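You operate a simulated robot arm through the tools that you are given. There is no shell and no other tool. Be economical: measure what you need, move in short steps, check, and stop when the job is done.

You are at the controls of a simulated two-armed robot. One attempt, no reset.

Task
On the narrow walkway by the tail lamp, fold the green cloth in half, so that its two long edges meet.
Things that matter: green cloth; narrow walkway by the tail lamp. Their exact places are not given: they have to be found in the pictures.

It is judged by the outcome, as a careful person would: the job done as asked, and still so three seconds after it is handed in. It fails if anything else is knocked over, pushed out of place, dropped, spilled or broken. Flat cloth is picked up by pressing the open fingertips on it (5 to 10 N) and closing them slowly along it; thin cloth reads only 2 to 8 mm in the jaws.

Robot
Two 6-joint arms with two-finger parallel grippers on one trunk, on a base that drives. Base frame: it is fixed to the floor where the robot stands at the start and does not move with it; the origin is under the middle of the robot, x ahead of it, y to its left, z up; the surface under the hand at the start is at about z = 0.8. Units: m, degrees, N and s.
The left shoulder is at the start at [0.28, 0.185, 0.98], the right one opposite. With the tool pointing down near the work surface each hand reaches from about 0.56 to 0.94 m from the robot's upright axis, wherever it stands, measured 20 degrees to its own side. Places, roughly: narrow walkway by the tail lamp [0.6, 0.7, 0.8]. Payload 1.57 kg a hand.
The tool frame of a hand sits at the grasp point between the pads (the TCP): z along the fingers, y along the line on which they close. The tips reach 0.03 m beyond it. The gripper opens to 0.08 m. The fingers are 0.017 m wide and 0.012 m thick; the gripper's body (0.04 by 0.082 m) begins 0.08 m behind the TCP.
Orientation is that of the tool frame in the base frame, as a unit quaternion [x, y, z, w]. With the fingers straight down and closing along the base's y, the tool's x points along the base's -x, its y along +y and its z along -z.

Tools
- The arms move only by the tool step_arm. It takes "left_deltas", "right_deltas" or both (then of equal length, played together; a hand with none holds still); each is one flat list of numbers, 7 for each row, row after row: the shift along the tool's x, y, z in m, then the turn, a rotation vector about the tool's x, y, z in degrees, then the gripper command, from -1 (shut) to 1 (fully open), values between in proportion. In form: [x, y, z, rx, ry, rz, fingers, x, y, z, rx, ry, rz, fingers, ...]. A call has 1 to 12 rows; each row shifts and turns the commanded pose from where the row before left it, along the tool's axes as they then stand. Each row takes 0.2 s and may step no farther than 0.05 m and 8.6 degrees from the row before; otherwise, or with a gripper value out of range, the whole call is refused. Where a pose cannot be reached the arm comes as near as it can. A force on the tool above 40 N (or 10 N above the force at the start of the call, whichever is more), or a blocked arm, ends the call early, and 0.2 s more pass. The fingers move at their own pace (about 0.153 m/s each) and stop on an object; they squeeze with about 26 N. The grip force told is the motor's: it shows also when the fingers shut on nothing. Time passes only in rows, and 0.2 s behind the last, so rows that do not move let the fingers close. The reply holds the time, the measured pose of the TCP, the force on the tool along the base axes, the opening and the grip force, in the units named above and with some noise, with the torque about the TCP (base axes, N m) and any sound that the robot's microphone picked up.
- Cameras (640 x 400 px; columns grow to the right, rows downward): "scene" is now at [0.2325, -0.0112, 1.4023]; the picture's right is [-0.04, -1.00, 0.00], its down [-0.78, 0.03, -0.63] and it looks along [0.63, -0.02, -0.78] (base axes); focal length 254 px, centre (320, 200). "left" rides on the left gripper at [0.072, 0.007, -0.122] in its tool frame; the picture's right is [-0.09, 1.00, 0.00], its down [-0.84, -0.08, -0.54] and it looks along [-0.54, -0.05, 0.84] (tool axes); focal length 238 px, centre (320, 200). "right" rides on the right gripper at [0.072, -0.007, -0.122] in its tool frame; the picture's right is [0.09, 1.00, 0.00], its down [-0.84, 0.08, -0.54] and it looks along [-0.54, 0.05, 0.84] (tool axes); focal length 238 px, centre (320, 200).
- camera(camera): a new picture of that camera. No time passes.
- raise_lower(by): slides the trunk up (or, below 0, down) by that many m; the arms and the scene camera ride with it, the base frame stays. It gives what a move gives, with no picture.
- base_move(legs): drives the robot by 1 to 6 legs, each [ahead, turn to the left] in m and degrees, along the robot's own axes; the way and the turn of a leg run together, so that a leg with both is an arc; at most 1.5 m and 180 degrees a leg. The arms and the cameras ride along, it lands a little off, and it stops where it bumps. It gives what a move gives.
- pan_tilt(pan, tilt): turns the head with the scene camera to pan (to the left, within 86 degrees either way) and tilt (down, from -29 to 69), counted from straight ahead of the robot. It gives what a move gives.
- pixel_to_xyz(camera, pixels): for up to 12 pixels [column, row] of the newest picture of that camera ("zoom" is the newest enlarged one), the place [x, y, z] in the base frame of the surface seen there, good to about 0.002 m, but the place of the scene camera against the robot may be out by one fixed shift of up to 0.018 m in any direction. No time passes.
- zoom(camera, box): a new picture of the part [left, top, right, bottom] of that camera's present view, enlarged. No time passes.
- job_done(): hands the job in; it is judged then, once.

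Work in short steps. Measure before you move; look again where a grasp or a placing could have gone wrong, and mend it. You have 80 turns and 70 pictures in all, those below and enlarged ones among them. Open the grippers and draw the arms clear of the work before you hand the job in, unless the task says otherwise; then end with one line.

The tools are called after "Request:" as name(argument=value, ...) on one line, values as JSON. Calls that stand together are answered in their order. step_arm: Moves the arms, as the interface text tells. Its arguments: {"type":"object","properties":{"left_deltas":{"type":"array"},"right_deltas":{"type":"array"}},"required":[]} The other tools are called the same way: raise_lower (by) slides the trunk up or down; base_move (legs) drives the base; pan_tilt (pan, tilt) turns the head that bears the scene camera; camera (camera) takes a picture; pixel_to_xyz (camera, pixels) gives the place of the surface under pixels of a picture; zoom (camera, box) takes an enlarged picture of a part of a camera's view; job_done () hands the job in.

At the start:

```text
time: 0.0
left_tcp_pos: [0.5002, 0.2934, 1.0283]
left_orientation: [0.0, 1.0, 0.0, 0.0]
left_contact_force: [-0.2, -0.3, 0.6]
left_torque: [-0.01, 0.0, -0.02]
left_finger_gap: 0.0802
left_grasp_force: 0.0
right_tcp_pos: [0.5812, -0.1799, 0.9963]
right_orientation: [0.0, 1.0, -0.001, 0.0]
right_contact_force: [-0.6, 0.8, 0.5]
right_torque: [0.01, 0.02, 0.01]
right_finger_gap: 0.0799
right_grasp_force: 0.1
trunk travel left (down, up): [-0.675, 0.315]
robot x, y, heading: [0.0015, 0.002, -0.1]
head pan, tilt: [-2.3, 51.2]
```

scene: 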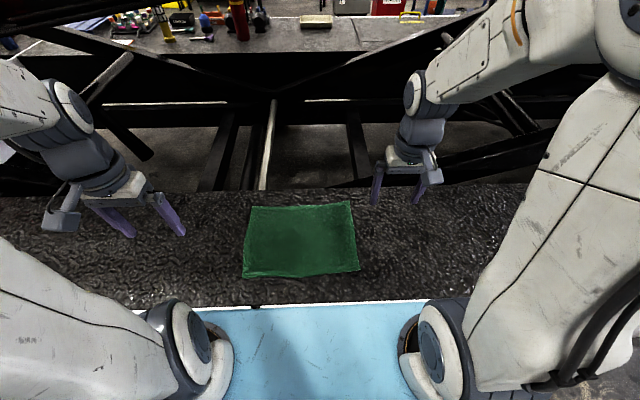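
right: 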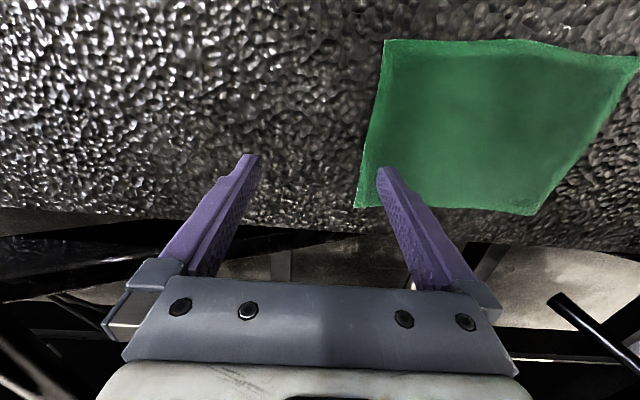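
left: 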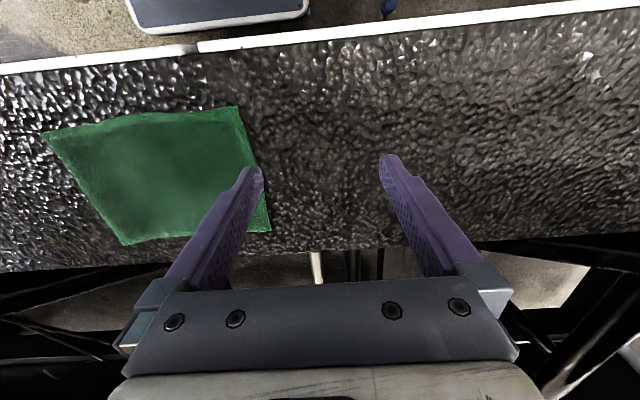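

The green cloth lies on the dark textured surface, at scene pixels about (247,207),(352,201),(359,272),(243,277). I measure its corners and the surface.

Request:
pixel_to_xyz(camera="scene", pixels=[[252, 208], [350, 203], [357, 270], [245, 276], [300, 240], [300, 196], [300, 302], [200, 230], [450, 230], [30, 215], [300, 285]])

Request:
pixel_to_xyz(camera="left", pixels=[[45, 135], [236, 109], [269, 230], [124, 243], [170, 180], [300, 180], [300, 45], [300, 235]])

Request:
pixel_to_xyz(camera="right", pixels=[[388, 42], [636, 58], [534, 212], [358, 205], [480, 130], [300, 100]])

Request:
pan_tilt(pan=50, tilt=40)

Request:
camera(camera="scene")

```text
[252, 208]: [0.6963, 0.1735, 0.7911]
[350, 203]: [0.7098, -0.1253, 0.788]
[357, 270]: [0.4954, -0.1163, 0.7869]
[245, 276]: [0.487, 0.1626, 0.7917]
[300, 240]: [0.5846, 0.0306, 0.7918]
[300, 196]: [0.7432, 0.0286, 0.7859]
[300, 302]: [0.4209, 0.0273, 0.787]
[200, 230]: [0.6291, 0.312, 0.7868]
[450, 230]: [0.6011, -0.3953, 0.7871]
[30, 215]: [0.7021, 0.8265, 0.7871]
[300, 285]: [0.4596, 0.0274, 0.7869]
```

```text
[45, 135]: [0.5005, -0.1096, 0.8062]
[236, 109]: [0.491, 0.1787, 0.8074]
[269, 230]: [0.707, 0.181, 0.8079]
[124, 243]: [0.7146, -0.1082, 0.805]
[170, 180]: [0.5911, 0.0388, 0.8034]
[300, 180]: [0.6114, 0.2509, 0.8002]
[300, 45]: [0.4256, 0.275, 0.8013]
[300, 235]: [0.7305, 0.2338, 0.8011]
```

```text
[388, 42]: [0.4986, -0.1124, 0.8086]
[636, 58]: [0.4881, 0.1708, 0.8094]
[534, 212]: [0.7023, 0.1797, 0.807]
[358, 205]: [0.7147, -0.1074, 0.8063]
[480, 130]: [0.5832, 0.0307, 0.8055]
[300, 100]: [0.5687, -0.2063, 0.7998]
```

```text
time: 1.2
left_tcp_pos: [0.5, 0.294, 1.0275]
left_orientation: [0.0, 1.0, 0.0, -0.001]
left_contact_force: [0.2, 1.0, -0.1]
left_torque: [0.0, 0.02, 0.01]
left_finger_gap: 0.0798
left_grasp_force: 0.1
right_tcp_pos: [0.5804, -0.1802, 0.9974]
right_orientation: [0.0, 1.0, 0.0, 0.0]
right_contact_force: [0.3, 0.2, 0.3]
right_torque: [0.01, 0.01, 0.01]
right_finger_gap: 0.0801
right_grasp_force: 0.0
trunk travel left (down, up): [-0.675, 0.315]
robot x, y, heading: [-0.0018, 0.0007, 0.0]
head pan, tilt: [50.0, 40.0]
```

```text
66 pictures are left
```

scene: 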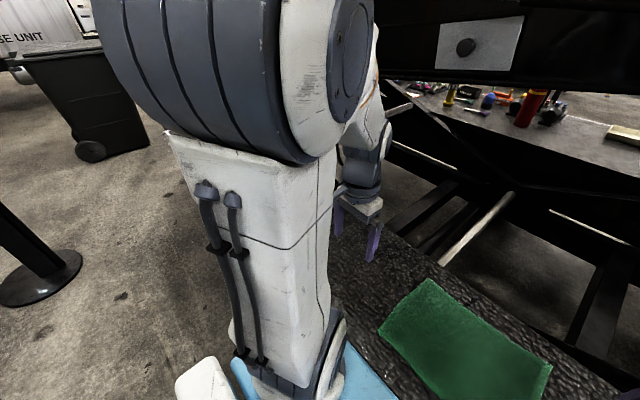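

The walkway is the dark strip (z≈0.80) with the cloth on it: x 0.49–0.71, y −0.11–0.18, so the long edges run along y. I'll fold the far edge onto the near one. First I back off about 0.09 m so the near edge is within reach, and point the head at the cloth.

Request:
base_move(legs=[[-0.09, 0]])

Request:
pan_tilt(pan=0, tilt=48)

Request:
camera(camera="scene")

```text
time: 2.3
left_tcp_pos: [0.4097, 0.2943, 1.0274]
left_orientation: [0.001, 1.0, 0.001, 0.001]
left_contact_force: [0.4, -0.6, -0.2]
left_torque: [0.0, 0.02, -0.02]
left_finger_gap: 0.0804
left_grasp_force: 0.0
right_tcp_pos: [0.4901, -0.1799, 0.9962]
right_orientation: [-0.001, 1.0, 0.0, 0.0]
right_contact_force: [-0.4, 0.3, -0.8]
right_torque: [0.0, 0.02, 0.0]
right_finger_gap: 0.0801
right_grasp_force: 0.0
trunk travel left (down, up): [-0.675, 0.315]
robot x, y, heading: [-0.0944, -0.0023, 0.0]
head pan, tilt: [50.0, 40.0]
```

```text
time: 3.5
left_tcp_pos: [0.4084, 0.2938, 1.0281]
left_orientation: [0.0, 1.0, 0.0, 0.0]
left_contact_force: [1.0, -0.2, 1.2]
left_torque: [-0.03, -0.04, -0.01]
left_finger_gap: 0.08
left_grasp_force: 0.1
right_tcp_pos: [0.4898, -0.1816, 0.9976]
right_orientation: [0.0, 1.0, 0.0, 0.0]
right_contact_force: [-0.2, 1.0, 0.7]
right_torque: [0.03, 0.0, -0.01]
right_finger_gap: 0.0801
right_grasp_force: 0.0
trunk travel left (down, up): [-0.675, 0.315]
robot x, y, heading: [-0.0928, 0.0025, -0.1]
head pan, tilt: [0.0, 48.0]
```

```text
65 pictures are left
```

scene: 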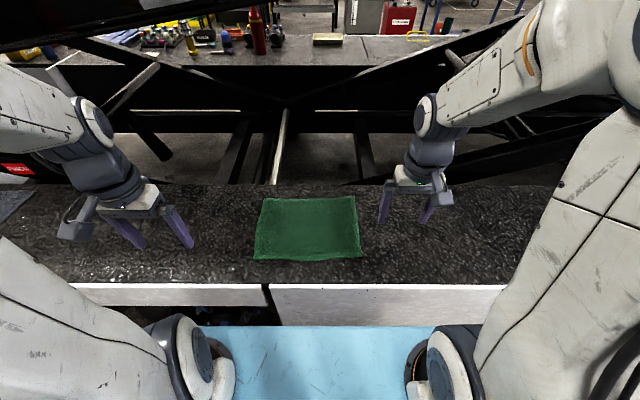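

Base backed off. Now both hands go above the far edge's corners (x≈0.70, y≈0.15 and −0.08), at z≈0.90, with the fingers part open.

Request:
step_arm(left_deltas=[-0.0365, -0.018, 0.016, 0, 0, 0, -0.2, -0.0365, -0.018, 0.016, 0, 0, 0, -0.2, -0.0365, -0.018, 0.016, 0, 0, 0, -0.2, -0.0365, -0.018, 0.016, 0, 0, 0, -0.2, -0.0365, -0.018, 0.016, 0, 0, 0, -0.2, -0.0365, -0.018, 0.016, 0, 0, 0, -0.2, -0.0365, -0.018, 0.016, 0, 0, 0, -0.2, -0.0365, -0.018, 0.016, 0, 0, 0, -0.2], right_deltas=[-0.0262, 0.0126, 0.012, 0, 0, 0, -0.2, -0.0262, 0.0126, 0.012, 0, 0, 0, -0.2, -0.0262, 0.0126, 0.012, 0, 0, 0, -0.2, -0.0262, 0.0126, 0.012, 0, 0, 0, -0.2, -0.0262, 0.0126, 0.012, 0, 0, 0, -0.2, -0.0262, 0.0126, 0.012, 0, 0, 0, -0.2, -0.0262, 0.0126, 0.012, 0, 0, 0, -0.2, -0.0262, 0.0126, 0.012, 0, 0, 0, -0.2])

Request:
camera(camera="left")

Request:
camera(camera="right")

```text
time: 5.3
left_tcp_pos: [0.7011, 0.1506, 0.8989]
left_orientation: [0.0, 1.0, 0.0, 0.0]
left_contact_force: [-0.3, 1.1, 0.2]
left_torque: [-0.02, -0.01, 0.01]
left_finger_gap: 0.0319
left_grasp_force: 0.1
right_tcp_pos: [0.6987, -0.0795, 0.9001]
right_orientation: [0.0, 1.0, 0.0, 0.0]
right_contact_force: [-0.2, 0.2, -0.2]
right_torque: [0.03, -0.01, -0.02]
right_finger_gap: 0.0318
right_grasp_force: 0.0
trunk travel left (down, up): [-0.675, 0.315]
robot x, y, heading: [-0.0899, -0.0031, 0.2]
head pan, tilt: [0.0, 48.0]
```

```text
64 pictures are left
```

left: 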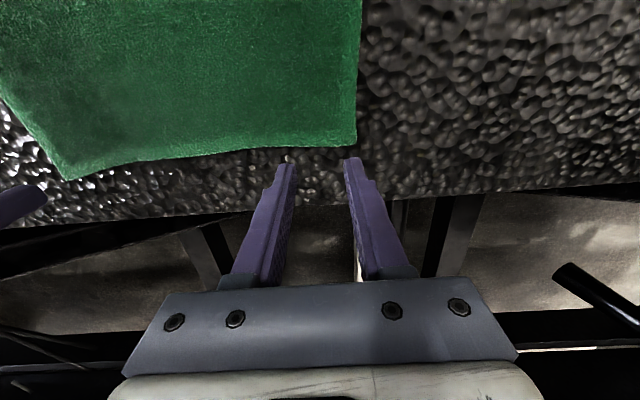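

```text
63 pictures are left
```

right: 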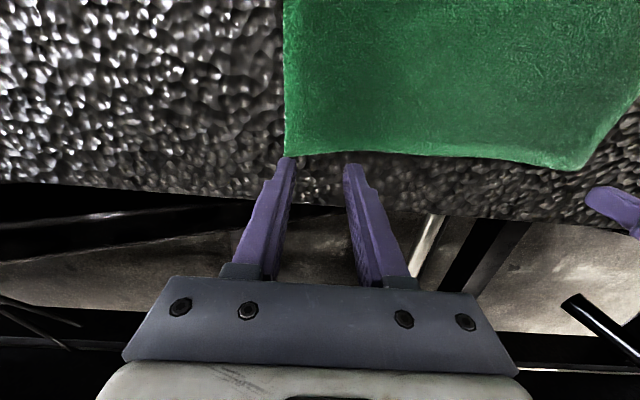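

The far edge shows at rows ~145–155 near the fingers in both wrist pictures; I measure it precisely.

Request:
pixel_to_xyz(camera="left", pixels=[[354, 142], [320, 143], [280, 145], [240, 147], [150, 155], [66, 177], [320, 165]])

Request:
pixel_to_xyz(camera="right", pixels=[[288, 152], [320, 150], [360, 149], [420, 150], [500, 155], [580, 166], [320, 165]])

```text
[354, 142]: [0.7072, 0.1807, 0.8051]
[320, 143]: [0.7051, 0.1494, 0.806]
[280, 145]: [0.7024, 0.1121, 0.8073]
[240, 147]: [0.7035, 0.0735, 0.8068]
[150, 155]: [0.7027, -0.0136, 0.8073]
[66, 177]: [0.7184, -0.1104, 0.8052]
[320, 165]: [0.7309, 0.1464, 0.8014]
```

```text
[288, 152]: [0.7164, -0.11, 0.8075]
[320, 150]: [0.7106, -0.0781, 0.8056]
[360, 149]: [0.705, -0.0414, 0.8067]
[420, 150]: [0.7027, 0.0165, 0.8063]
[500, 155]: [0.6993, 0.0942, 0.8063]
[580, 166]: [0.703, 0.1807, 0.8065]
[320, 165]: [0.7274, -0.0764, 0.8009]
```

Edge is at x≈0.706 (left) and ≈0.712 (right). I shift the left hand 8 mm back, then lower both to just above contact (TCP z≈0.842).

Request:
step_arm(left_deltas=[0.008, 0, 0.02, 0, 0, 0, -0.2, 0, 0, 0.02, 0, 0, 0, -0.2, 0, 0, 0.013, 0, 0, 0, -0.2, 0, 0, 0.004, 0, 0, 0, -0.2], right_deltas=[0, 0.003, 0.02, 0, 0, 0, -0.2, 0, 0, 0.02, 0, 0, 0, -0.2, 0, 0, 0.013, 0, 0, 0, -0.2, 0, 0, 0.005, 0, 0, 0, -0.2])

Request:
step_arm(left_deltas=[0, 0, 0.003, 0, 0, 0, -0.2, 0, 0, 0.003, 0, 0, 0, -0.2], right_deltas=[0, 0, 0.003, 0, 0, 0, -0.2, 0, 0, 0.003, 0, 0, 0, -0.2])

```text
time: 6.3
left_tcp_pos: [0.6936, 0.1506, 0.8414]
left_orientation: [0.001, 1.0, 0.0, 0.0]
left_contact_force: [-0.4, 0.2, -0.4]
left_torque: [-0.03, -0.01, -0.02]
left_finger_gap: 0.032
left_grasp_force: 0.0
right_tcp_pos: [0.7007, -0.0758, 0.8424]
right_orientation: [0.001, 1.0, 0.0, 0.0]
right_contact_force: [0.1, 0.4, 0.3]
right_torque: [-0.01, 0.01, -0.01]
right_finger_gap: 0.0319
right_grasp_force: 0.1
trunk travel left (down, up): [-0.675, 0.315]
robot x, y, heading: [-0.0913, 0.0007, 0.0]
head pan, tilt: [0.0, 48.0]
```

```text
time: 6.9
left_tcp_pos: [0.6937, 0.1496, 0.8369]
left_orientation: [0.001, 1.0, -0.001, 0.0]
left_contact_force: [-0.2, 0.6, 0.2]
left_torque: [-0.01, 0.0, -0.01]
left_finger_gap: 0.0319
left_grasp_force: 0.0
right_tcp_pos: [0.7009, -0.0761, 0.837]
right_orientation: [0.0, 1.0, 0.0, 0.0]
right_contact_force: [-0.4, -0.6, -0.3]
right_torque: [0.03, 0.01, 0.01]
right_finger_gap: 0.032
right_grasp_force: 0.0
trunk travel left (down, up): [-0.675, 0.315]
robot x, y, heading: [-0.0861, -0.0013, 0.2]
head pan, tilt: [0.0, 48.0]
```

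No contact yet; keep lowering in small steps.

Request:
step_arm(left_deltas=[0, 0, 0.002, 0, 0, 0, -0.2, 0, 0, 0.002, 0, 0, 0, -0.2], right_deltas=[0, 0, 0.002, 0, 0, 0, -0.2, 0, 0, 0.002, 0, 0, 0, -0.2])

Request:
step_arm(left_deltas=[0, 0, 0.002, 0, 0, 0, -0.2], right_deltas=[0, 0, 0.002, 0, 0, 0, -0.2])

```text
time: 7.5
left_tcp_pos: [0.6926, 0.1505, 0.8331]
left_orientation: [0.0, 1.0, 0.0, 0.001]
left_contact_force: [-1.3, 0.8, 5.7]
left_torque: [0.05, 0.05, -0.04]
left_finger_gap: 0.032
left_grasp_force: 0.1
right_tcp_pos: [0.7001, -0.0778, 0.8346]
right_orientation: [0.0, 1.0, 0.0, 0.001]
right_contact_force: [-1.5, -1.2, 4.7]
right_torque: [-0.04, 0.02, 0.03]
right_finger_gap: 0.0318
right_grasp_force: 0.0
trunk travel left (down, up): [-0.675, 0.315]
robot x, y, heading: [-0.0881, 0.0027, -0.1]
head pan, tilt: [0.0, 48.0]
```

```text
time: 7.9
left_tcp_pos: [0.6938, 0.1495, 0.8328]
left_orientation: [0.0, 1.0, 0.0, 0.002]
left_contact_force: [-2.9, 3.9, 13.5]
left_torque: [0.1, 0.08, -0.03]
left_finger_gap: 0.0321
left_grasp_force: 0.0
right_tcp_pos: [0.6997, -0.0761, 0.8336]
right_orientation: [0.0, 1.0, 0.0, 0.002]
right_contact_force: [-3.4, -2.1, 15.1]
right_torque: [-0.11, 0.11, 0.03]
right_finger_gap: 0.032
right_grasp_force: 0.1
trunk travel left (down, up): [-0.675, 0.315]
robot x, y, heading: [-0.0933, 0.0025, -0.2]
head pan, tilt: [0.0, 48.0]
```

Contact, about 14 N — a little much. I ease up 1.2 mm and close slowly.

Request:
step_arm(left_deltas=[0, 0, -0.0012, 0, 0, 0, -0.2, 0, 0, 0, 0, 0, 0, -0.28, 0, 0, 0, 0, 0, 0, -0.36, 0, 0, 0, 0, 0, 0, -0.44, 0, 0, 0, 0, 0, 0, -0.52, 0, 0, 0, 0, 0, 0, -0.6, 0, 0, 0, 0, 0, 0, -0.68, 0, 0, 0, 0, 0, 0, -0.76, 0, 0, 0, 0, 0, 0, -0.84, 0, 0, 0, 0, 0, 0, -0.92, 0, 0, 0, 0, 0, 0, -1, 0, 0, 0, 0, 0, 0, -1], right_deltas=[0, 0, -0.0012, 0, 0, 0, -0.2, 0, 0, 0, 0, 0, 0, -0.28, 0, 0, 0, 0, 0, 0, -0.36, 0, 0, 0, 0, 0, 0, -0.44, 0, 0, 0, 0, 0, 0, -0.52, 0, 0, 0, 0, 0, 0, -0.6, 0, 0, 0, 0, 0, 0, -0.68, 0, 0, 0, 0, 0, 0, -0.76, 0, 0, 0, 0, 0, 0, -0.84, 0, 0, 0, 0, 0, 0, -0.92, 0, 0, 0, 0, 0, 0, -1, 0, 0, 0, 0, 0, 0, -1])

Request:
camera(camera="left")

Request:
camera(camera="right")

```text
time: 10.5
left_tcp_pos: [0.6928, 0.1489, 0.8329]
left_orientation: [0.0, 1.0, 0.0, 0.001]
left_contact_force: [0.1, -9.5, 16.6]
left_torque: [-0.28, -0.02, 0.03]
left_finger_gap: 0.0046
left_grasp_force: 24.7
right_tcp_pos: [0.7001, -0.0759, 0.8327]
right_orientation: [0.0, 1.0, 0.0, 0.001]
right_contact_force: [0.6, 12.6, 15.7]
right_torque: [0.38, -0.06, 0.01]
right_finger_gap: 0.0043
right_grasp_force: 24.9
trunk travel left (down, up): [-0.675, 0.315]
robot x, y, heading: [-0.0897, -0.002, -0.2]
head pan, tilt: [0.0, 48.0]
```

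```text
62 pictures are left
```

left: 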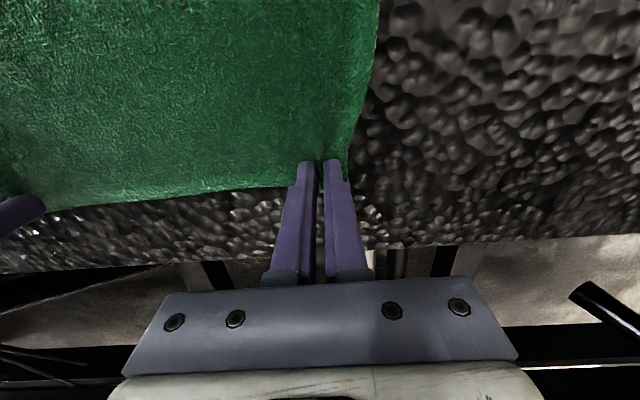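

```text
61 pictures are left
```

right: 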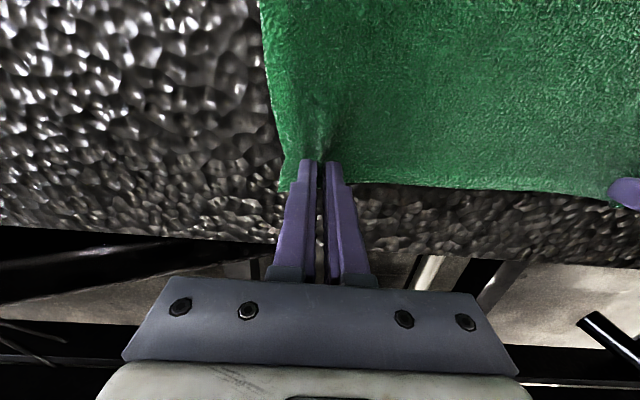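

Both hands hold about 4.5 mm of cloth near the far corners. I lift both by 3 cm and check the hold.

Request:
step_arm(left_deltas=[0, 0, -0.006, 0, 0, 0, -1, 0, 0, -0.012, 0, 0, 0, -1, 0.004, 0, -0.012, 0, 0, 0, -1], right_deltas=[0, 0, -0.006, 0, 0, 0, -1, 0, 0, -0.012, 0, 0, 0, -1, 0.004, 0, -0.012, 0, 0, 0, -1])

Request:
zoom(camera="scene", box=[200, 130, 440, 300])

```text
time: 11.3
left_tcp_pos: [0.6887, 0.1505, 0.8609]
left_orientation: [0.0, 1.0, -0.001, -0.001]
left_contact_force: [-0.2, -11.1, -0.4]
left_torque: [-0.36, -0.01, 0.03]
left_finger_gap: 0.0044
left_grasp_force: 25.2
right_tcp_pos: [0.6951, -0.0773, 0.8611]
right_orientation: [0.0, 1.0, 0.0, 0.0]
right_contact_force: [-0.7, 12.0, -0.1]
right_torque: [0.37, 0.0, 0.04]
right_finger_gap: 0.0041
right_grasp_force: 24.6
trunk travel left (down, up): [-0.675, 0.315]
robot x, y, heading: [-0.0899, -0.0001, 0.2]
head pan, tilt: [0.0, 48.0]
```

```text
2.35 times, centred on (320, 215) of scene
```

zoom: 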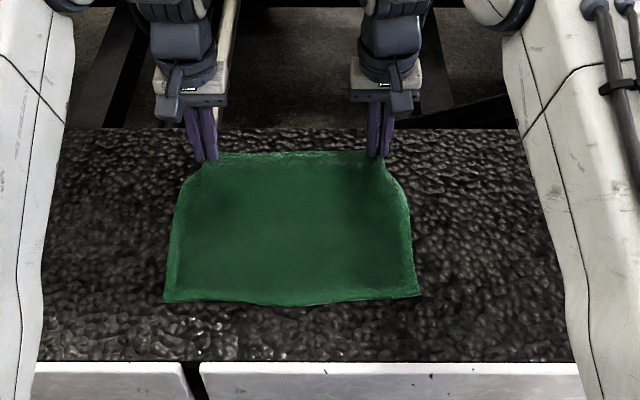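

Cloth is held; the hands pull it taut along y (~11 N), so I bring them 6 mm closer each. Then I carry the edge over along an arc, pitching the fingers forward, to halfway.

Request:
step_arm(left_deltas=[0, -0.003, 0, 0, 0, 0, -1, 0, -0.003, 0, 0, 0, 0, -1, 0.0193, 0, -0.0209, 0, -5, 0, -1, 0.0226, 0, -0.0217, 0, -5, 0, -1, 0.0249, 0, -0.0161, 0, -5, 0, -1, 0.0257, 0, -0.0093, 0, -5, 0, -1], right_deltas=[0, 0.003, 0, 0, 0, 0, -1, 0, 0.003, 0, 0, 0, 0, -1, 0.0193, 0, -0.0209, 0, -5, 0, -1, 0.0226, 0, -0.0217, 0, -5, 0, -1, 0.0249, 0, -0.0161, 0, -5, 0, -1, 0.0257, 0, -0.0093, 0, -5, 0, -1])

Request:
zoom(camera="scene", box=[200, 130, 440, 300])

```text
time: 12.7
left_tcp_pos: [0.5901, 0.1422, 0.9141]
left_orientation: [0.0, 0.985, 0.0, 0.174]
left_contact_force: [0.5, -0.4, -0.1]
left_torque: [0.0, 0.01, 0.0]
left_finger_gap: 0.0042
left_grasp_force: 24.5
right_tcp_pos: [0.5979, -0.0694, 0.9169]
right_orientation: [-0.001, 0.985, 0.002, 0.174]
right_contact_force: [0.1, 1.0, -0.4]
right_torque: [0.03, 0.04, 0.03]
right_finger_gap: 0.0038
right_grasp_force: 24.4
trunk travel left (down, up): [-0.675, 0.315]
robot x, y, heading: [-0.0906, -0.002, -0.2]
head pan, tilt: [0.0, 48.0]
```

```text
2.35 times, centred on (320, 215) of scene
```

zoom: 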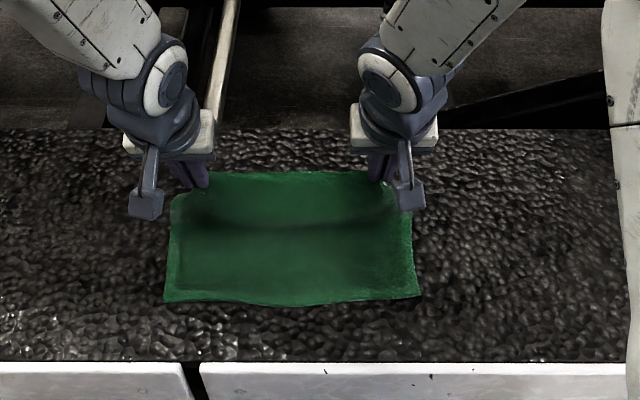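

The near edge has not moved and tension is gone. Continue the arc down toward the near edge.

Request:
step_arm(left_deltas=[0.0269, 0, -0.0056, 0, -5, 0, -1, 0.0274, 0, -0.0005, 0, -5, 0, -1, 0.0272, 0, 0.0031, 0, -5, 0, -1, 0.026, 0, 0.0042, 0, -5, 0, -1], right_deltas=[0.0269, 0, -0.0056, 0, -5, 0, -1, 0.0274, 0, -0.0005, 0, -5, 0, -1, 0.0272, 0, 0.0031, 0, -5, 0, -1, 0.026, 0, 0.0042, 0, -5, 0, -1])

Request:
zoom(camera="scene", box=[200, 130, 440, 300])

Request:
camera(camera="left")

Request:
camera(camera="right")

```text
time: 13.7
left_tcp_pos: [0.5435, 0.1593, 0.8888]
left_orientation: [-0.007, 0.966, 0.038, 0.255]
left_contact_force: [0.2, -0.1, 0.1]
left_torque: [0.01, 0.01, 0.06]
left_finger_gap: 0.0035
left_grasp_force: 24.7
left hand out of reach, approached as far as the arm can: row 1, 2, 3, 4
right_tcp_pos: [0.5435, -0.0573, 0.8974]
right_orientation: [-0.001, 0.941, -0.008, 0.339]
right_contact_force: [-0.4, -0.5, -0.5]
right_torque: [0.02, 0.01, -0.01]
right_finger_gap: 0.0001
right_grasp_force: 21.5
right hand out of reach, approached as far as the arm can: row 1, 2, 3, 4
trunk travel left (down, up): [-0.675, 0.315]
robot x, y, heading: [-0.0928, -0.0008, 0.2]
head pan, tilt: [0.0, 48.0]
```

```text
2.35 times, centred on (320, 215) of scene
```

zoom: 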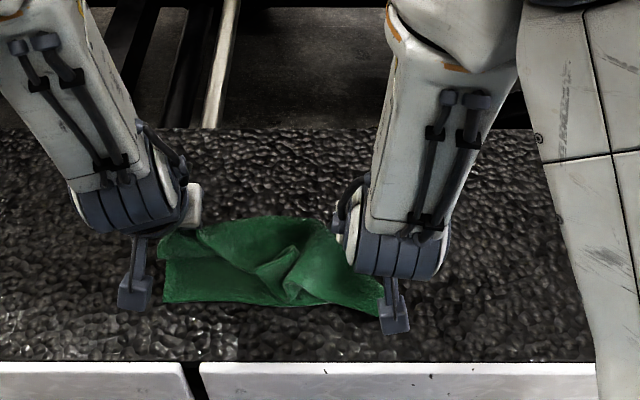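

```text
57 pictures are left
```

left: 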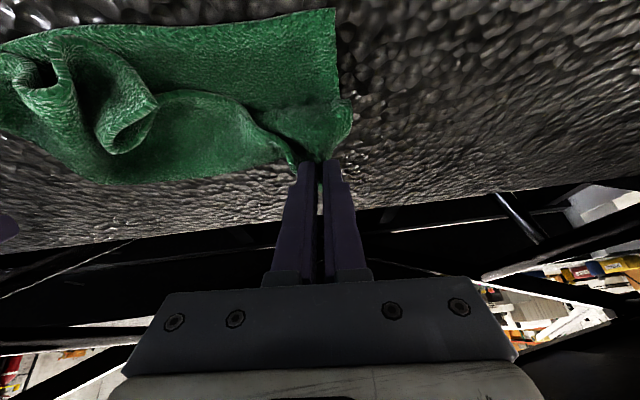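

```text
56 pictures are left
```

right: 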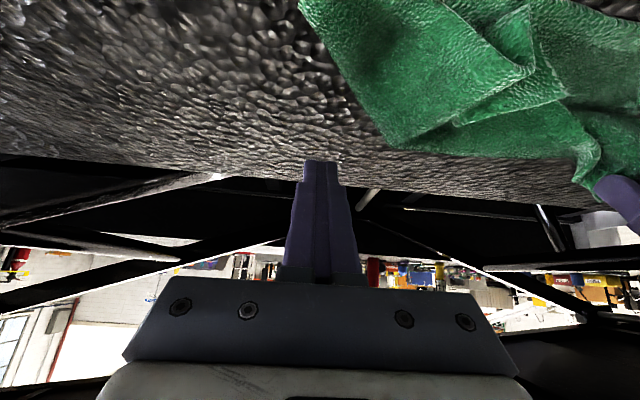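

The pitched poses were out of reach, so the arms strayed and the right hand lost its corner; the left still holds. I retrace to the last good pose (halfway, 20° pitch) with both hands.

Request:
step_arm(left_deltas=[-0.0263, 0, -0.0019, 0, 5, 0, -1, -0.0274, 0, -0.0007, 0, 5, 0, -1, -0.0273, 0, 0.003, 0, 5, 0, -1, -0.0263, 0, 0.008, 0, 5, 0, -1], right_deltas=[-0.0263, 0, -0.0119, 0, 5, 0, -1, -0.0274, 0, -0.0107, 0, 5, 0, -1, -0.0273, 0, -0.007, 0, 5, 0, -1, -0.0263, 0, 0.0, 0, 5, 0, -1])

Request:
camera(camera="scene")

```text
time: 14.7
left_tcp_pos: [0.6328, 0.1684, 0.9193]
left_orientation: [-0.01, 0.993, 0.051, 0.108]
left_contact_force: [-0.5, -0.2, -0.1]
left_torque: [0.14, -0.02, -0.02]
left_finger_gap: 0.0037
left_grasp_force: 24.4
left hand out of reach, approached as far as the arm can: row 2
right_tcp_pos: [0.6164, -0.0587, 0.9789]
right_orientation: [-0.004, 0.984, -0.005, 0.176]
right_contact_force: [-0.5, 0.9, -1.4]
right_torque: [-0.08, -0.08, -0.06]
right_finger_gap: 0.0001
right_grasp_force: 21.3
trunk travel left (down, up): [-0.675, 0.315]
robot x, y, heading: [-0.091, 0.001, -0.1]
head pan, tilt: [0.0, 48.0]
```

```text
55 pictures are left
```

scene: 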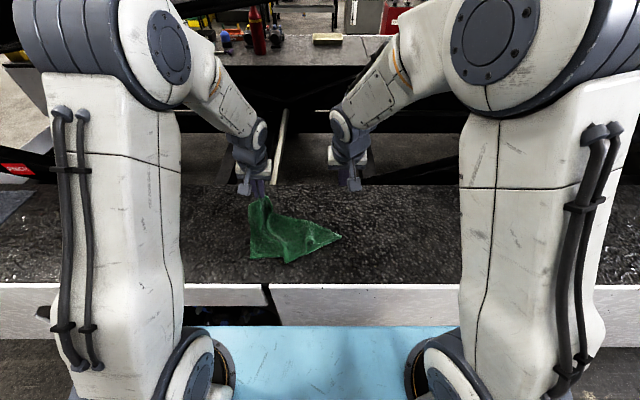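

The left still holds its corner (scene (262,200)); the right is free. I set the left hand's tool vertical and carry its corner back to its original far spot, low, and move the right hand aside.

Request:
step_arm(left_deltas=[-0.0102, 0, 0.0195, 2.9, 6.2, 0.6, -1, -0.0121, 0, 0.0184, 2.9, 6.2, 0.6, -1, -0.0145, 0, 0.016, 0, 0, 0, -1, -0.0155, 0, 0.014, 0, 0, 0, -1], right_deltas=[-0.011, -0.035, -0.003, 0, 6.8, 0, -1, -0.011, -0.035, -0.004, 0, 6.8, 0, -1, -0.011, -0.035, -0.005, 0, 6.8, 0, -1, -0.011, -0.035, 0, 0, 0, 0, -1])

Request:
zoom(camera="scene", box=[200, 130, 440, 300])

Request:
camera(camera="right")

Request:
camera(camera="left")

```text
time: 15.7
left_tcp_pos: [0.6914, 0.1702, 0.8551]
left_orientation: [-0.003, 1.0, -0.002, -0.001]
left_contact_force: [0.4, 0.6, -0.6]
left_torque: [0.04, -0.03, 0.0]
left_finger_gap: 0.0034
left_grasp_force: 24.7
right_tcp_pos: [0.6567, -0.1989, 0.9969]
right_orientation: [0.0, 1.0, 0.0, -0.004]
right_contact_force: [0.4, 0.2, 0.9]
right_torque: [-0.02, -0.04, -0.03]
right_finger_gap: 0.0
right_grasp_force: 21.4
trunk travel left (down, up): [-0.675, 0.315]
robot x, y, heading: [-0.0881, -0.0003, -0.1]
head pan, tilt: [0.0, 48.0]
```

```text
2.35 times, centred on (320, 215) of scene
```

zoom: 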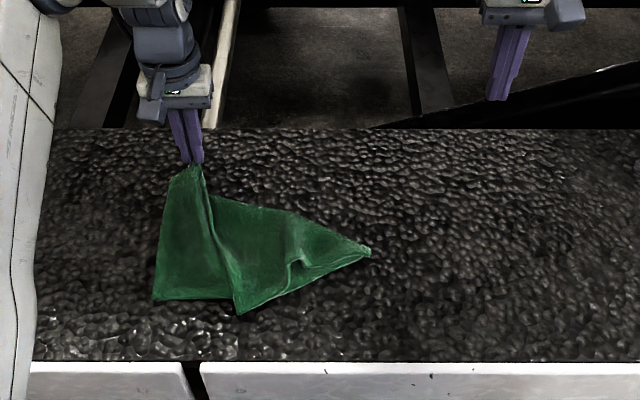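

```text
53 pictures are left
```

right: 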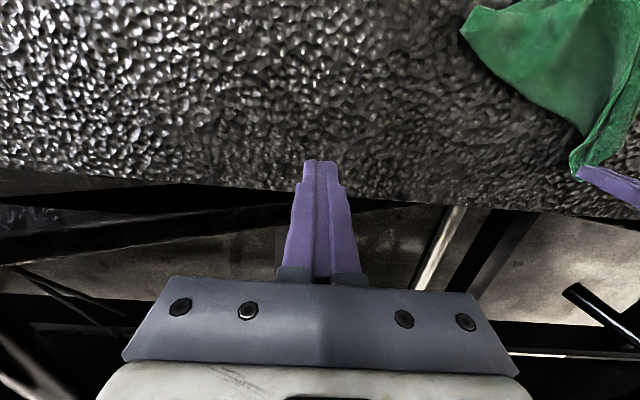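

```text
52 pictures are left
```

left: 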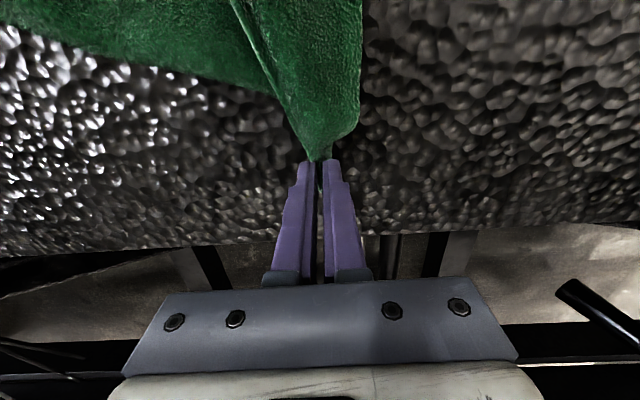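

I zoom in on the crumpled cloth to understand which corner is which, and measure.

Request:
pixel_to_xyz(camera="zoom", pixels=[[157, 296], [237, 310], [368, 252], [300, 262], [215, 200], [190, 175], [290, 215], [250, 240]])

Request:
zoom(camera="scene", box=[250, 185, 350, 270])

```text
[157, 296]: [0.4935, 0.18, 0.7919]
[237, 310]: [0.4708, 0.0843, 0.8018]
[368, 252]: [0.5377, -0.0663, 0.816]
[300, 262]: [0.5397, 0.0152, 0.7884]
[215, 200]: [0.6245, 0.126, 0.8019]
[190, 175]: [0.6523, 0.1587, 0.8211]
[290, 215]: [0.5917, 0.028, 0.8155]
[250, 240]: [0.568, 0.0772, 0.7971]
```

```text
4.71 times, centred on (300, 228) of scene
```

zoom: 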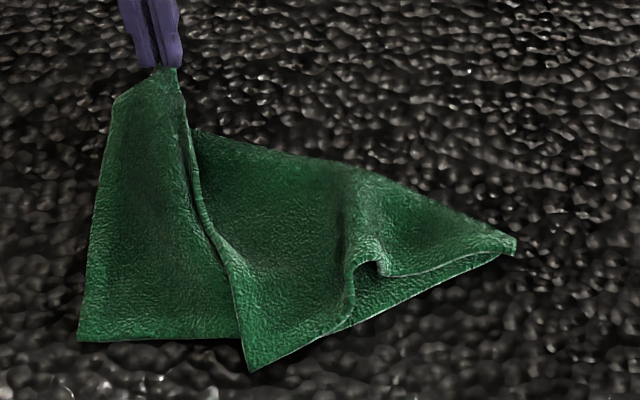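

The far-right corner has flopped over to about (0.47, 0.084); the left still holds the far-left corner. I set the left corner down in its original place, release it and raise the hand.

Request:
step_arm(left_deltas=[0, 0, 0.008, 0, 0, 0, -1, 0, 0, 0.007, 0, 0, 0, -1, 0, 0, 0, 0, 0, 0, -0.7, 0, 0, 0, 0, 0, 0, -0.4, 0, 0, -0.01, 0, 0, 0, -0.3, 0, 0, -0.03, 0, 0, 0, -0.2, 0, 0, -0.04, 0, 0, 0, -0.2, 0, 0.04, -0.03, 0, 0, 0, -0.2])

Request:
base_move(legs=[[-0.09, 0]])

Request:
camera(camera="scene")

Request:
camera(camera="left")

```text
time: 17.5
left_tcp_pos: [0.6906, 0.2104, 0.95]
left_orientation: [-0.004, 1.0, -0.002, 0.0]
left_contact_force: [0.1, -0.2, 0.8]
left_torque: [0.01, 0.0, 0.01]
left_finger_gap: 0.0318
left_grasp_force: 0.1
right_tcp_pos: [0.6574, -0.1981, 0.9966]
right_orientation: [0.0, 1.0, 0.0, -0.004]
right_contact_force: [-0.8, -0.3, 0.1]
right_torque: [0.03, -0.04, 0.0]
right_finger_gap: 0.0
right_grasp_force: 21.6
trunk travel left (down, up): [-0.675, 0.315]
robot x, y, heading: [-0.0941, -0.0022, -0.0]
head pan, tilt: [0.0, 48.0]
```

```text
time: 18.6
left_tcp_pos: [0.6006, 0.2097, 0.9485]
left_orientation: [-0.002, 1.0, -0.003, 0.0]
left_contact_force: [-0.2, -0.7, 0.2]
left_torque: [0.03, 0.0, 0.01]
left_finger_gap: 0.0321
left_grasp_force: 0.1
right_tcp_pos: [0.5668, -0.1984, 0.9965]
right_orientation: [-0.001, 1.0, 0.0, -0.003]
right_contact_force: [0.6, -0.2, -0.9]
right_torque: [0.01, 0.04, -0.02]
right_finger_gap: 0.0002
right_grasp_force: 21.3
trunk travel left (down, up): [-0.675, 0.315]
robot x, y, heading: [-0.1798, 0.0008, -0.2]
head pan, tilt: [0.0, 48.0]
```

```text
50 pictures are left
```

scene: 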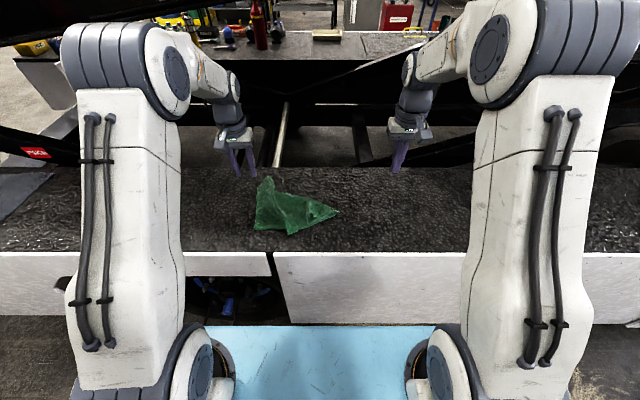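

```text
49 pictures are left
```

left: 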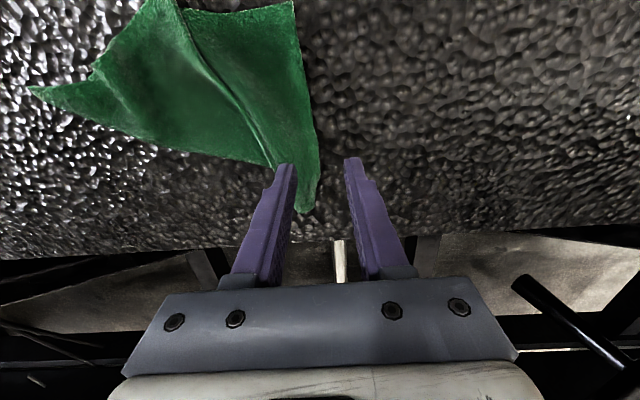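

Robot backed off. I move the right hand over the flopped corner (~(0.49, 0.08)) and the left aside, then look from the right wrist.

Request:
step_arm(left_deltas=[0, 0.02, -0.01, 0, 0, 0, 0, 0, 0.02, -0.01, 0, 0, 0, 0, 0, 0.02, -0.01, 0, 0, 0, 0, 0, 0.02, -0.01, 0, 0, 0, 0, 0, 0, 0, 0, 0, 0, 0, 0, 0, 0, 0, 0, 0, 0, 0, 0, 0, 0, 0, 0, 0], right_deltas=[0.011, 0.038, 0.009, 0, 0, 0, 0, 0.011, 0.038, 0.009, 0, 0, 0, 0, 0.011, 0.038, 0.009, 0, 0, 0, 0, 0.011, 0.038, 0.009, 0, 0, 0, 0, 0.011, 0.038, 0.009, 0, 0, 0, 0, 0.011, 0.038, 0.009, 0, 0, 0, 0, 0.011, 0.038, 0.009, 0, 0, 0, 0])

Request:
camera(camera="right")

```text
time: 20.2
left_tcp_pos: [0.5996, 0.2901, 0.9881]
left_orientation: [-0.002, 1.0, -0.003, 0.0]
left_contact_force: [0.1, 0.5, -0.1]
left_torque: [0.01, 0.0, 0.04]
left_finger_gap: 0.04
left_grasp_force: 0.0
right_tcp_pos: [0.4894, 0.0677, 0.9348]
right_orientation: [0.001, 1.0, 0.0, -0.004]
right_contact_force: [0.0, -0.6, -0.1]
right_torque: [0.03, 0.01, 0.0]
right_finger_gap: 0.0401
right_grasp_force: 0.0
trunk travel left (down, up): [-0.675, 0.315]
robot x, y, heading: [-0.1806, 0.0026, -0.2]
head pan, tilt: [0.0, 48.0]
```

```text
48 pictures are left
```

right: 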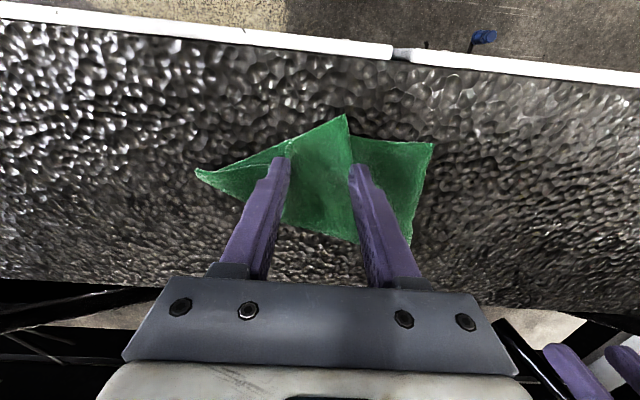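

The flopped corner tip is at (346,116). I measure it and its surroundings.

Request:
pixel_to_xyz(camera="right", pixels=[[345, 118], [338, 132], [320, 140], [345, 150], [200, 173], [430, 145], [350, 240], [293, 143]])

Request:
zoom(camera="right", box=[180, 90, 460, 265])

```text
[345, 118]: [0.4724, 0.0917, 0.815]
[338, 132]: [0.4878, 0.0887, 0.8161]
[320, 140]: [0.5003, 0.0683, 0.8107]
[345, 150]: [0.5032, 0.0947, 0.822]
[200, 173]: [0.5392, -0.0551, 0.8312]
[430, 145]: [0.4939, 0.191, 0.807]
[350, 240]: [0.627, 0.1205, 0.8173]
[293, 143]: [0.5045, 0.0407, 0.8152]
```

```text
2.29 times, centred on (320, 178) of right
```

zoom: 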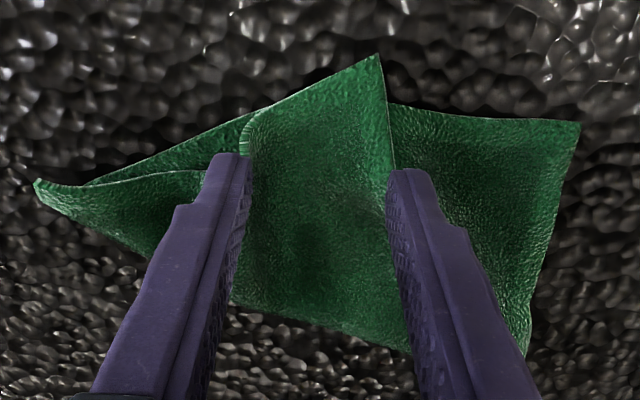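

Corner tip at (0.472, 0.092). I align the right hand to (0.481, 0.081) with a ~25 mm opening and lower to near contact.

Request:
step_arm(right_deltas=[0.004, 0.007, 0.02, 0, 0, 0, -0.4, 0.004, 0.006, 0.02, 0, 0, 0, -0.4, 0, 0, 0.025, 0, 0, 0, -0.4, 0, 0, 0.018, 0, 0, 0, -0.4, 0, 0, 0.006, 0, 0, 0, -0.4])

Request:
camera(camera="right")

```text
time: 21.4
left_tcp_pos: [0.5992, 0.2908, 0.989]
left_orientation: [-0.003, 1.0, -0.002, -0.001]
left_contact_force: [-0.1, 0.5, 0.2]
left_torque: [-0.02, 0.04, 0.0]
left_finger_gap: 0.0404
left_grasp_force: 0.2
right_tcp_pos: [0.4811, 0.0803, 0.845]
right_orientation: [0.0, 1.0, 0.0, -0.004]
right_contact_force: [-0.7, 0.7, -0.2]
right_torque: [0.01, -0.03, 0.0]
right_finger_gap: 0.0239
right_grasp_force: 0.0
trunk travel left (down, up): [-0.675, 0.315]
robot x, y, heading: [-0.182, -0.0018, -0.3]
head pan, tilt: [0.0, 48.0]
```

```text
46 pictures are left
```

right: 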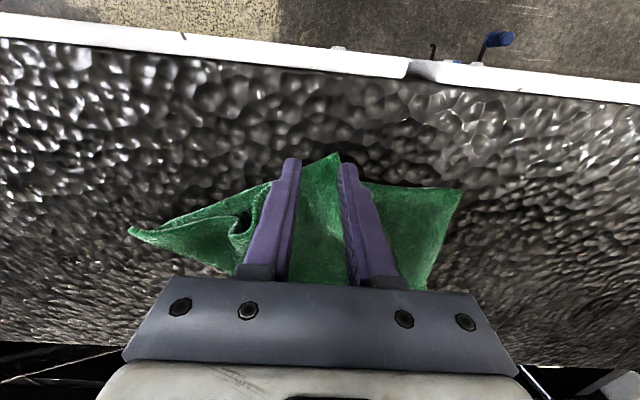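

The corner tip lies between the fingers. Lowering gently to contact.

Request:
step_arm(right_deltas=[0, 0.002, 0.003, 0, 0, 0, -0.4, 0, 0, 0.003, 0, 0, 0, -0.4, 0, 0, 0.002, 0, 0, 0, -0.4])

Request:
step_arm(right_deltas=[0, 0, 0.002, 0, 0, 0, -0.4])

```text
time: 22.2
left_tcp_pos: [0.5996, 0.2887, 0.9883]
left_orientation: [-0.002, 1.0, -0.002, 0.001]
left_contact_force: [0.8, -0.5, 0.4]
left_torque: [0.03, 0.0, 0.02]
left_finger_gap: 0.04
left_grasp_force: 0.0
right_tcp_pos: [0.4809, 0.0835, 0.838]
right_orientation: [0.0, 1.0, 0.0, -0.004]
right_contact_force: [-0.5, 0.0, 0.6]
right_torque: [0.01, 0.02, 0.01]
right_finger_gap: 0.0239
right_grasp_force: 0.2
trunk travel left (down, up): [-0.675, 0.315]
robot x, y, heading: [-0.1796, 0.0012, -0.3]
head pan, tilt: [0.0, 48.0]
```

```text
time: 22.6
left_tcp_pos: [0.6005, 0.2908, 0.9888]
left_orientation: [-0.002, 1.0, -0.002, 0.0]
left_contact_force: [0.2, 0.0, 0.1]
left_torque: [0.01, -0.03, 0.0]
left_finger_gap: 0.0398
left_grasp_force: 0.0
right_tcp_pos: [0.4807, 0.0827, 0.8355]
right_orientation: [0.0, 1.0, 0.0, -0.004]
right_contact_force: [-0.3, 0.2, 0.5]
right_torque: [-0.02, 0.01, 0.05]
right_finger_gap: 0.0239
right_grasp_force: 0.0
trunk travel left (down, up): [-0.675, 0.315]
robot x, y, heading: [-0.182, -0.0037, -0.5]
head pan, tilt: [0.0, 48.0]
```

Still no contact; continue down.

Request:
step_arm(right_deltas=[0, 0, 0.002, 0, 0, 0, -0.4, 0, 0, 0.001, 0, 0, 0, -0.4])

Request:
camera(camera="right")

```text
time: 23.2
left_tcp_pos: [0.6, 0.2895, 0.9887]
left_orientation: [-0.002, 1.0, -0.002, -0.001]
left_contact_force: [-0.2, 0.0, 0.1]
left_torque: [0.03, -0.02, -0.01]
left_finger_gap: 0.0401
left_grasp_force: 0.1
right_tcp_pos: [0.4797, 0.0827, 0.8346]
right_orientation: [0.0, 1.0, 0.001, -0.002]
right_contact_force: [-0.6, -1.1, 7.0]
right_torque: [-0.01, -0.07, -0.02]
right_finger_gap: 0.0238
right_grasp_force: 0.0
trunk travel left (down, up): [-0.675, 0.315]
robot x, y, heading: [-0.183, -0.0032, -0.3]
head pan, tilt: [0.0, 48.0]
```

```text
45 pictures are left
```

right: 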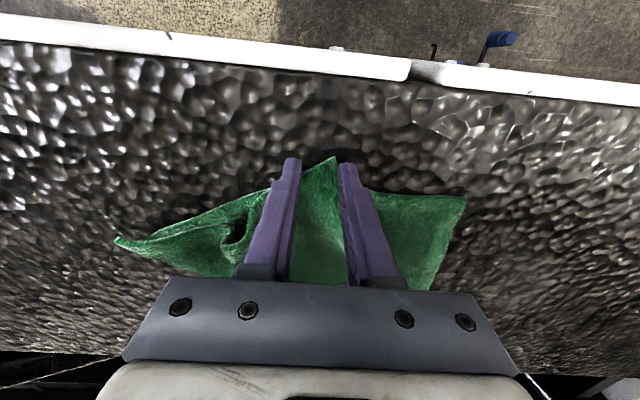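

7 N contact with the tip between the fingers. Close slowly, then lift 3 cm.

Request:
step_arm(right_deltas=[0, 0, 0, 0, 0, 0, -0.48, 0, 0, 0, 0, 0, 0, -0.56, 0, 0, 0, 0, 0, 0, -0.64, 0, 0, 0, 0, 0, 0, -0.72, 0, 0, 0, 0, 0, 0, -0.8, 0, 0, 0, 0, 0, 0, -0.88, 0, 0, 0, 0, 0, 0, -0.95, 0, 0, 0, 0, 0, 0, -1, 0, 0, 0, 0, 0, 0, -1, 0, 0, -0.008, 0, 0, 0, -1, 0, 0, -0.012, 0, 0, 0, -1, 0, 0, -0.015, 0, 0, 0, -1])

Request:
camera(camera="right")

Request:
zoom(camera="scene", box=[220, 140, 400, 260])

```text
time: 25.8
left_tcp_pos: [0.5987, 0.2898, 0.9888]
left_orientation: [-0.002, 1.0, -0.003, -0.001]
left_contact_force: [-0.3, 0.1, 0.4]
left_torque: [0.01, 0.0, 0.0]
left_finger_gap: 0.0401
left_grasp_force: 0.0
right_tcp_pos: [0.48, 0.0827, 0.8676]
right_orientation: [-0.001, 1.0, 0.0, -0.003]
right_contact_force: [-0.1, -0.7, 0.6]
right_torque: [-0.05, -0.01, -0.04]
right_finger_gap: 0.0033
right_grasp_force: 24.6
trunk travel left (down, up): [-0.675, 0.315]
robot x, y, heading: [-0.1783, -0.0012, 0.1]
head pan, tilt: [0.0, 48.0]
```

```text
44 pictures are left
```

right: 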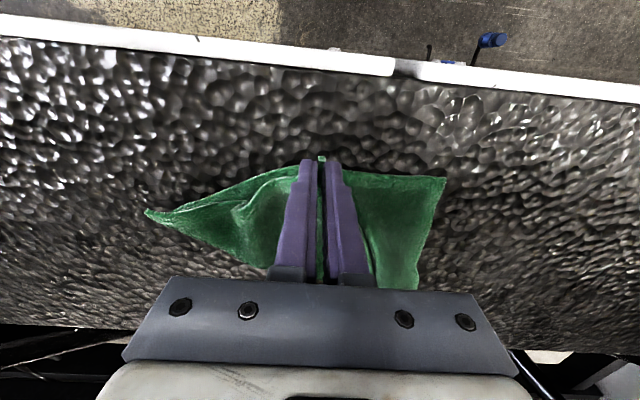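

```text
3.33 times, centred on (310, 200) of scene
```

zoom: 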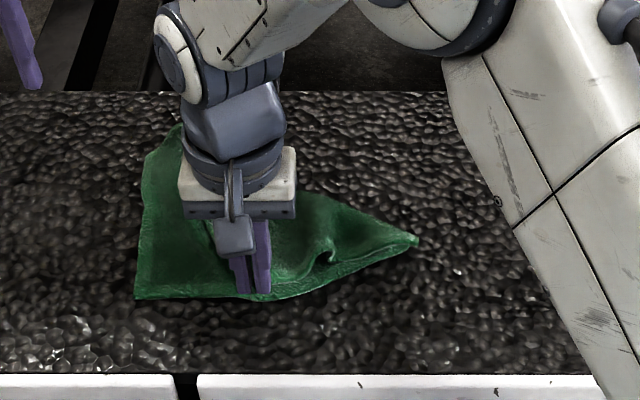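

Corner held (3.3 mm). I carry it up and over to the far right, unfolding the flap back to its original place.

Request:
step_arm(right_deltas=[-0.024, -0.0166, -0.0184, 0, 0, 0, -1, -0.024, -0.0166, -0.0184, 0, 0, 0, -1, -0.024, -0.0166, -0.0184, 0, 0, 0, -1, -0.024, -0.0166, -0.0184, 0, 0, 0, -1, -0.024, -0.0166, -0.0184, 0, 0, 0, -1, -0.02, -0.018, 0.018, 0, 0, 0, -1, -0.02, -0.018, 0.018, 0, 0, 0, -1, -0.02, -0.018, 0.018, 0, 0, 0, -1, -0.02, -0.018, 0.018, 0, 0, 0, -1, -0.018, -0.018, 0.018, 0, 0, 0, -1])

Request:
camera(camera="right")

Request:
zoom(camera="scene", box=[220, 140, 400, 260])

```text
time: 28.0
left_tcp_pos: [0.5991, 0.2897, 0.9871]
left_orientation: [-0.002, 1.0, -0.003, 0.001]
left_contact_force: [0.6, 0.5, -0.3]
left_torque: [-0.03, 0.01, -0.01]
left_finger_gap: 0.04
left_grasp_force: 0.0
right_tcp_pos: [0.6992, -0.0895, 0.8689]
right_orientation: [-0.001, 1.0, 0.0, -0.003]
right_contact_force: [-0.8, 1.2, 0.3]
right_torque: [0.03, -0.04, 0.03]
right_finger_gap: 0.0036
right_grasp_force: 24.8
trunk travel left (down, up): [-0.675, 0.315]
robot x, y, heading: [-0.1835, 0.002, -0.1]
head pan, tilt: [0.0, 48.0]
```

```text
42 pictures are left
```

right: 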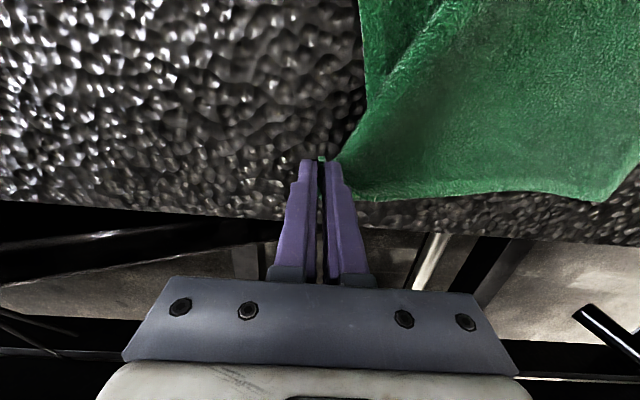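

```text
3.33 times, centred on (310, 200) of scene
```

zoom: 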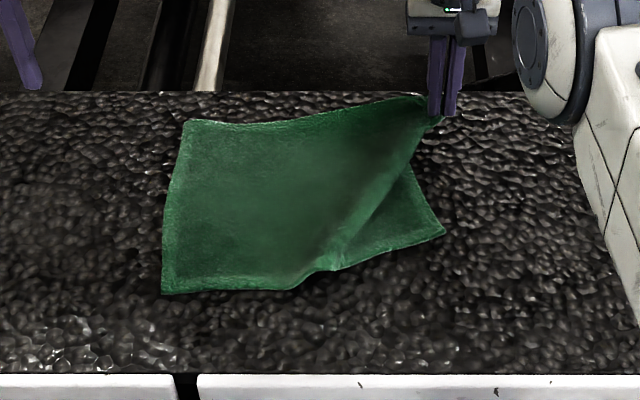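

Nicely unfolded; a ridge remains near the right end. I pull a little further outward (−y), lower it to the surface and release.

Request:
step_arm(right_deltas=[0, -0.005, 0.005, 0, 0, 0, -1, 0, -0.005, 0.01, 0, 0, 0, -1, 0, -0.004, 0.01, 0, 0, 0, -1, 0, -0.002, 0.006, 0, 0, 0, -1, 0, 0, 0, 0, 0, 0, -1, 0, 0, 0, 0, 0, 0, -0.8, 0, 0, 0, 0, 0, 0, -0.6, 0, 0, -0.01, 0, 0, 0, -0.5, 0, 0, -0.03, 0, 0, 0, -0.4, 0, 0, -0.04, 0, 0, 0, -0.4])

Request:
camera(camera="right")

Request:
zoom(camera="scene", box=[220, 140, 400, 260])

```text
time: 30.2
left_tcp_pos: [0.5995, 0.2897, 0.989]
left_orientation: [-0.002, 1.0, -0.002, 0.0]
left_contact_force: [0.3, -0.1, 0.1]
left_torque: [0.0, 0.03, -0.01]
left_finger_gap: 0.0401
left_grasp_force: 0.0
right_tcp_pos: [0.6979, -0.1057, 0.9165]
right_orientation: [0.0, 1.0, 0.0, -0.004]
right_contact_force: [0.0, 0.0, -0.6]
right_torque: [0.0, 0.01, 0.04]
right_finger_gap: 0.024
right_grasp_force: 0.1
trunk travel left (down, up): [-0.675, 0.315]
robot x, y, heading: [-0.181, -0.0002, -0.3]
head pan, tilt: [0.0, 48.0]
```

```text
40 pictures are left
```

right: 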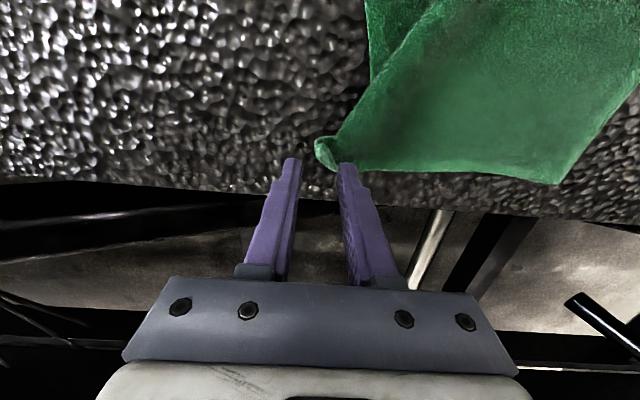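

```text
3.33 times, centred on (310, 200) of scene
```

zoom: 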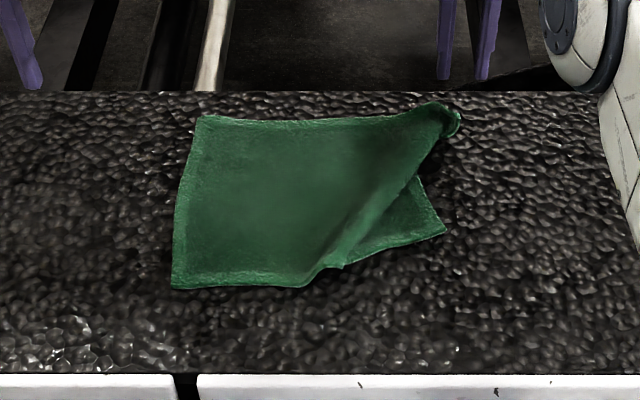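

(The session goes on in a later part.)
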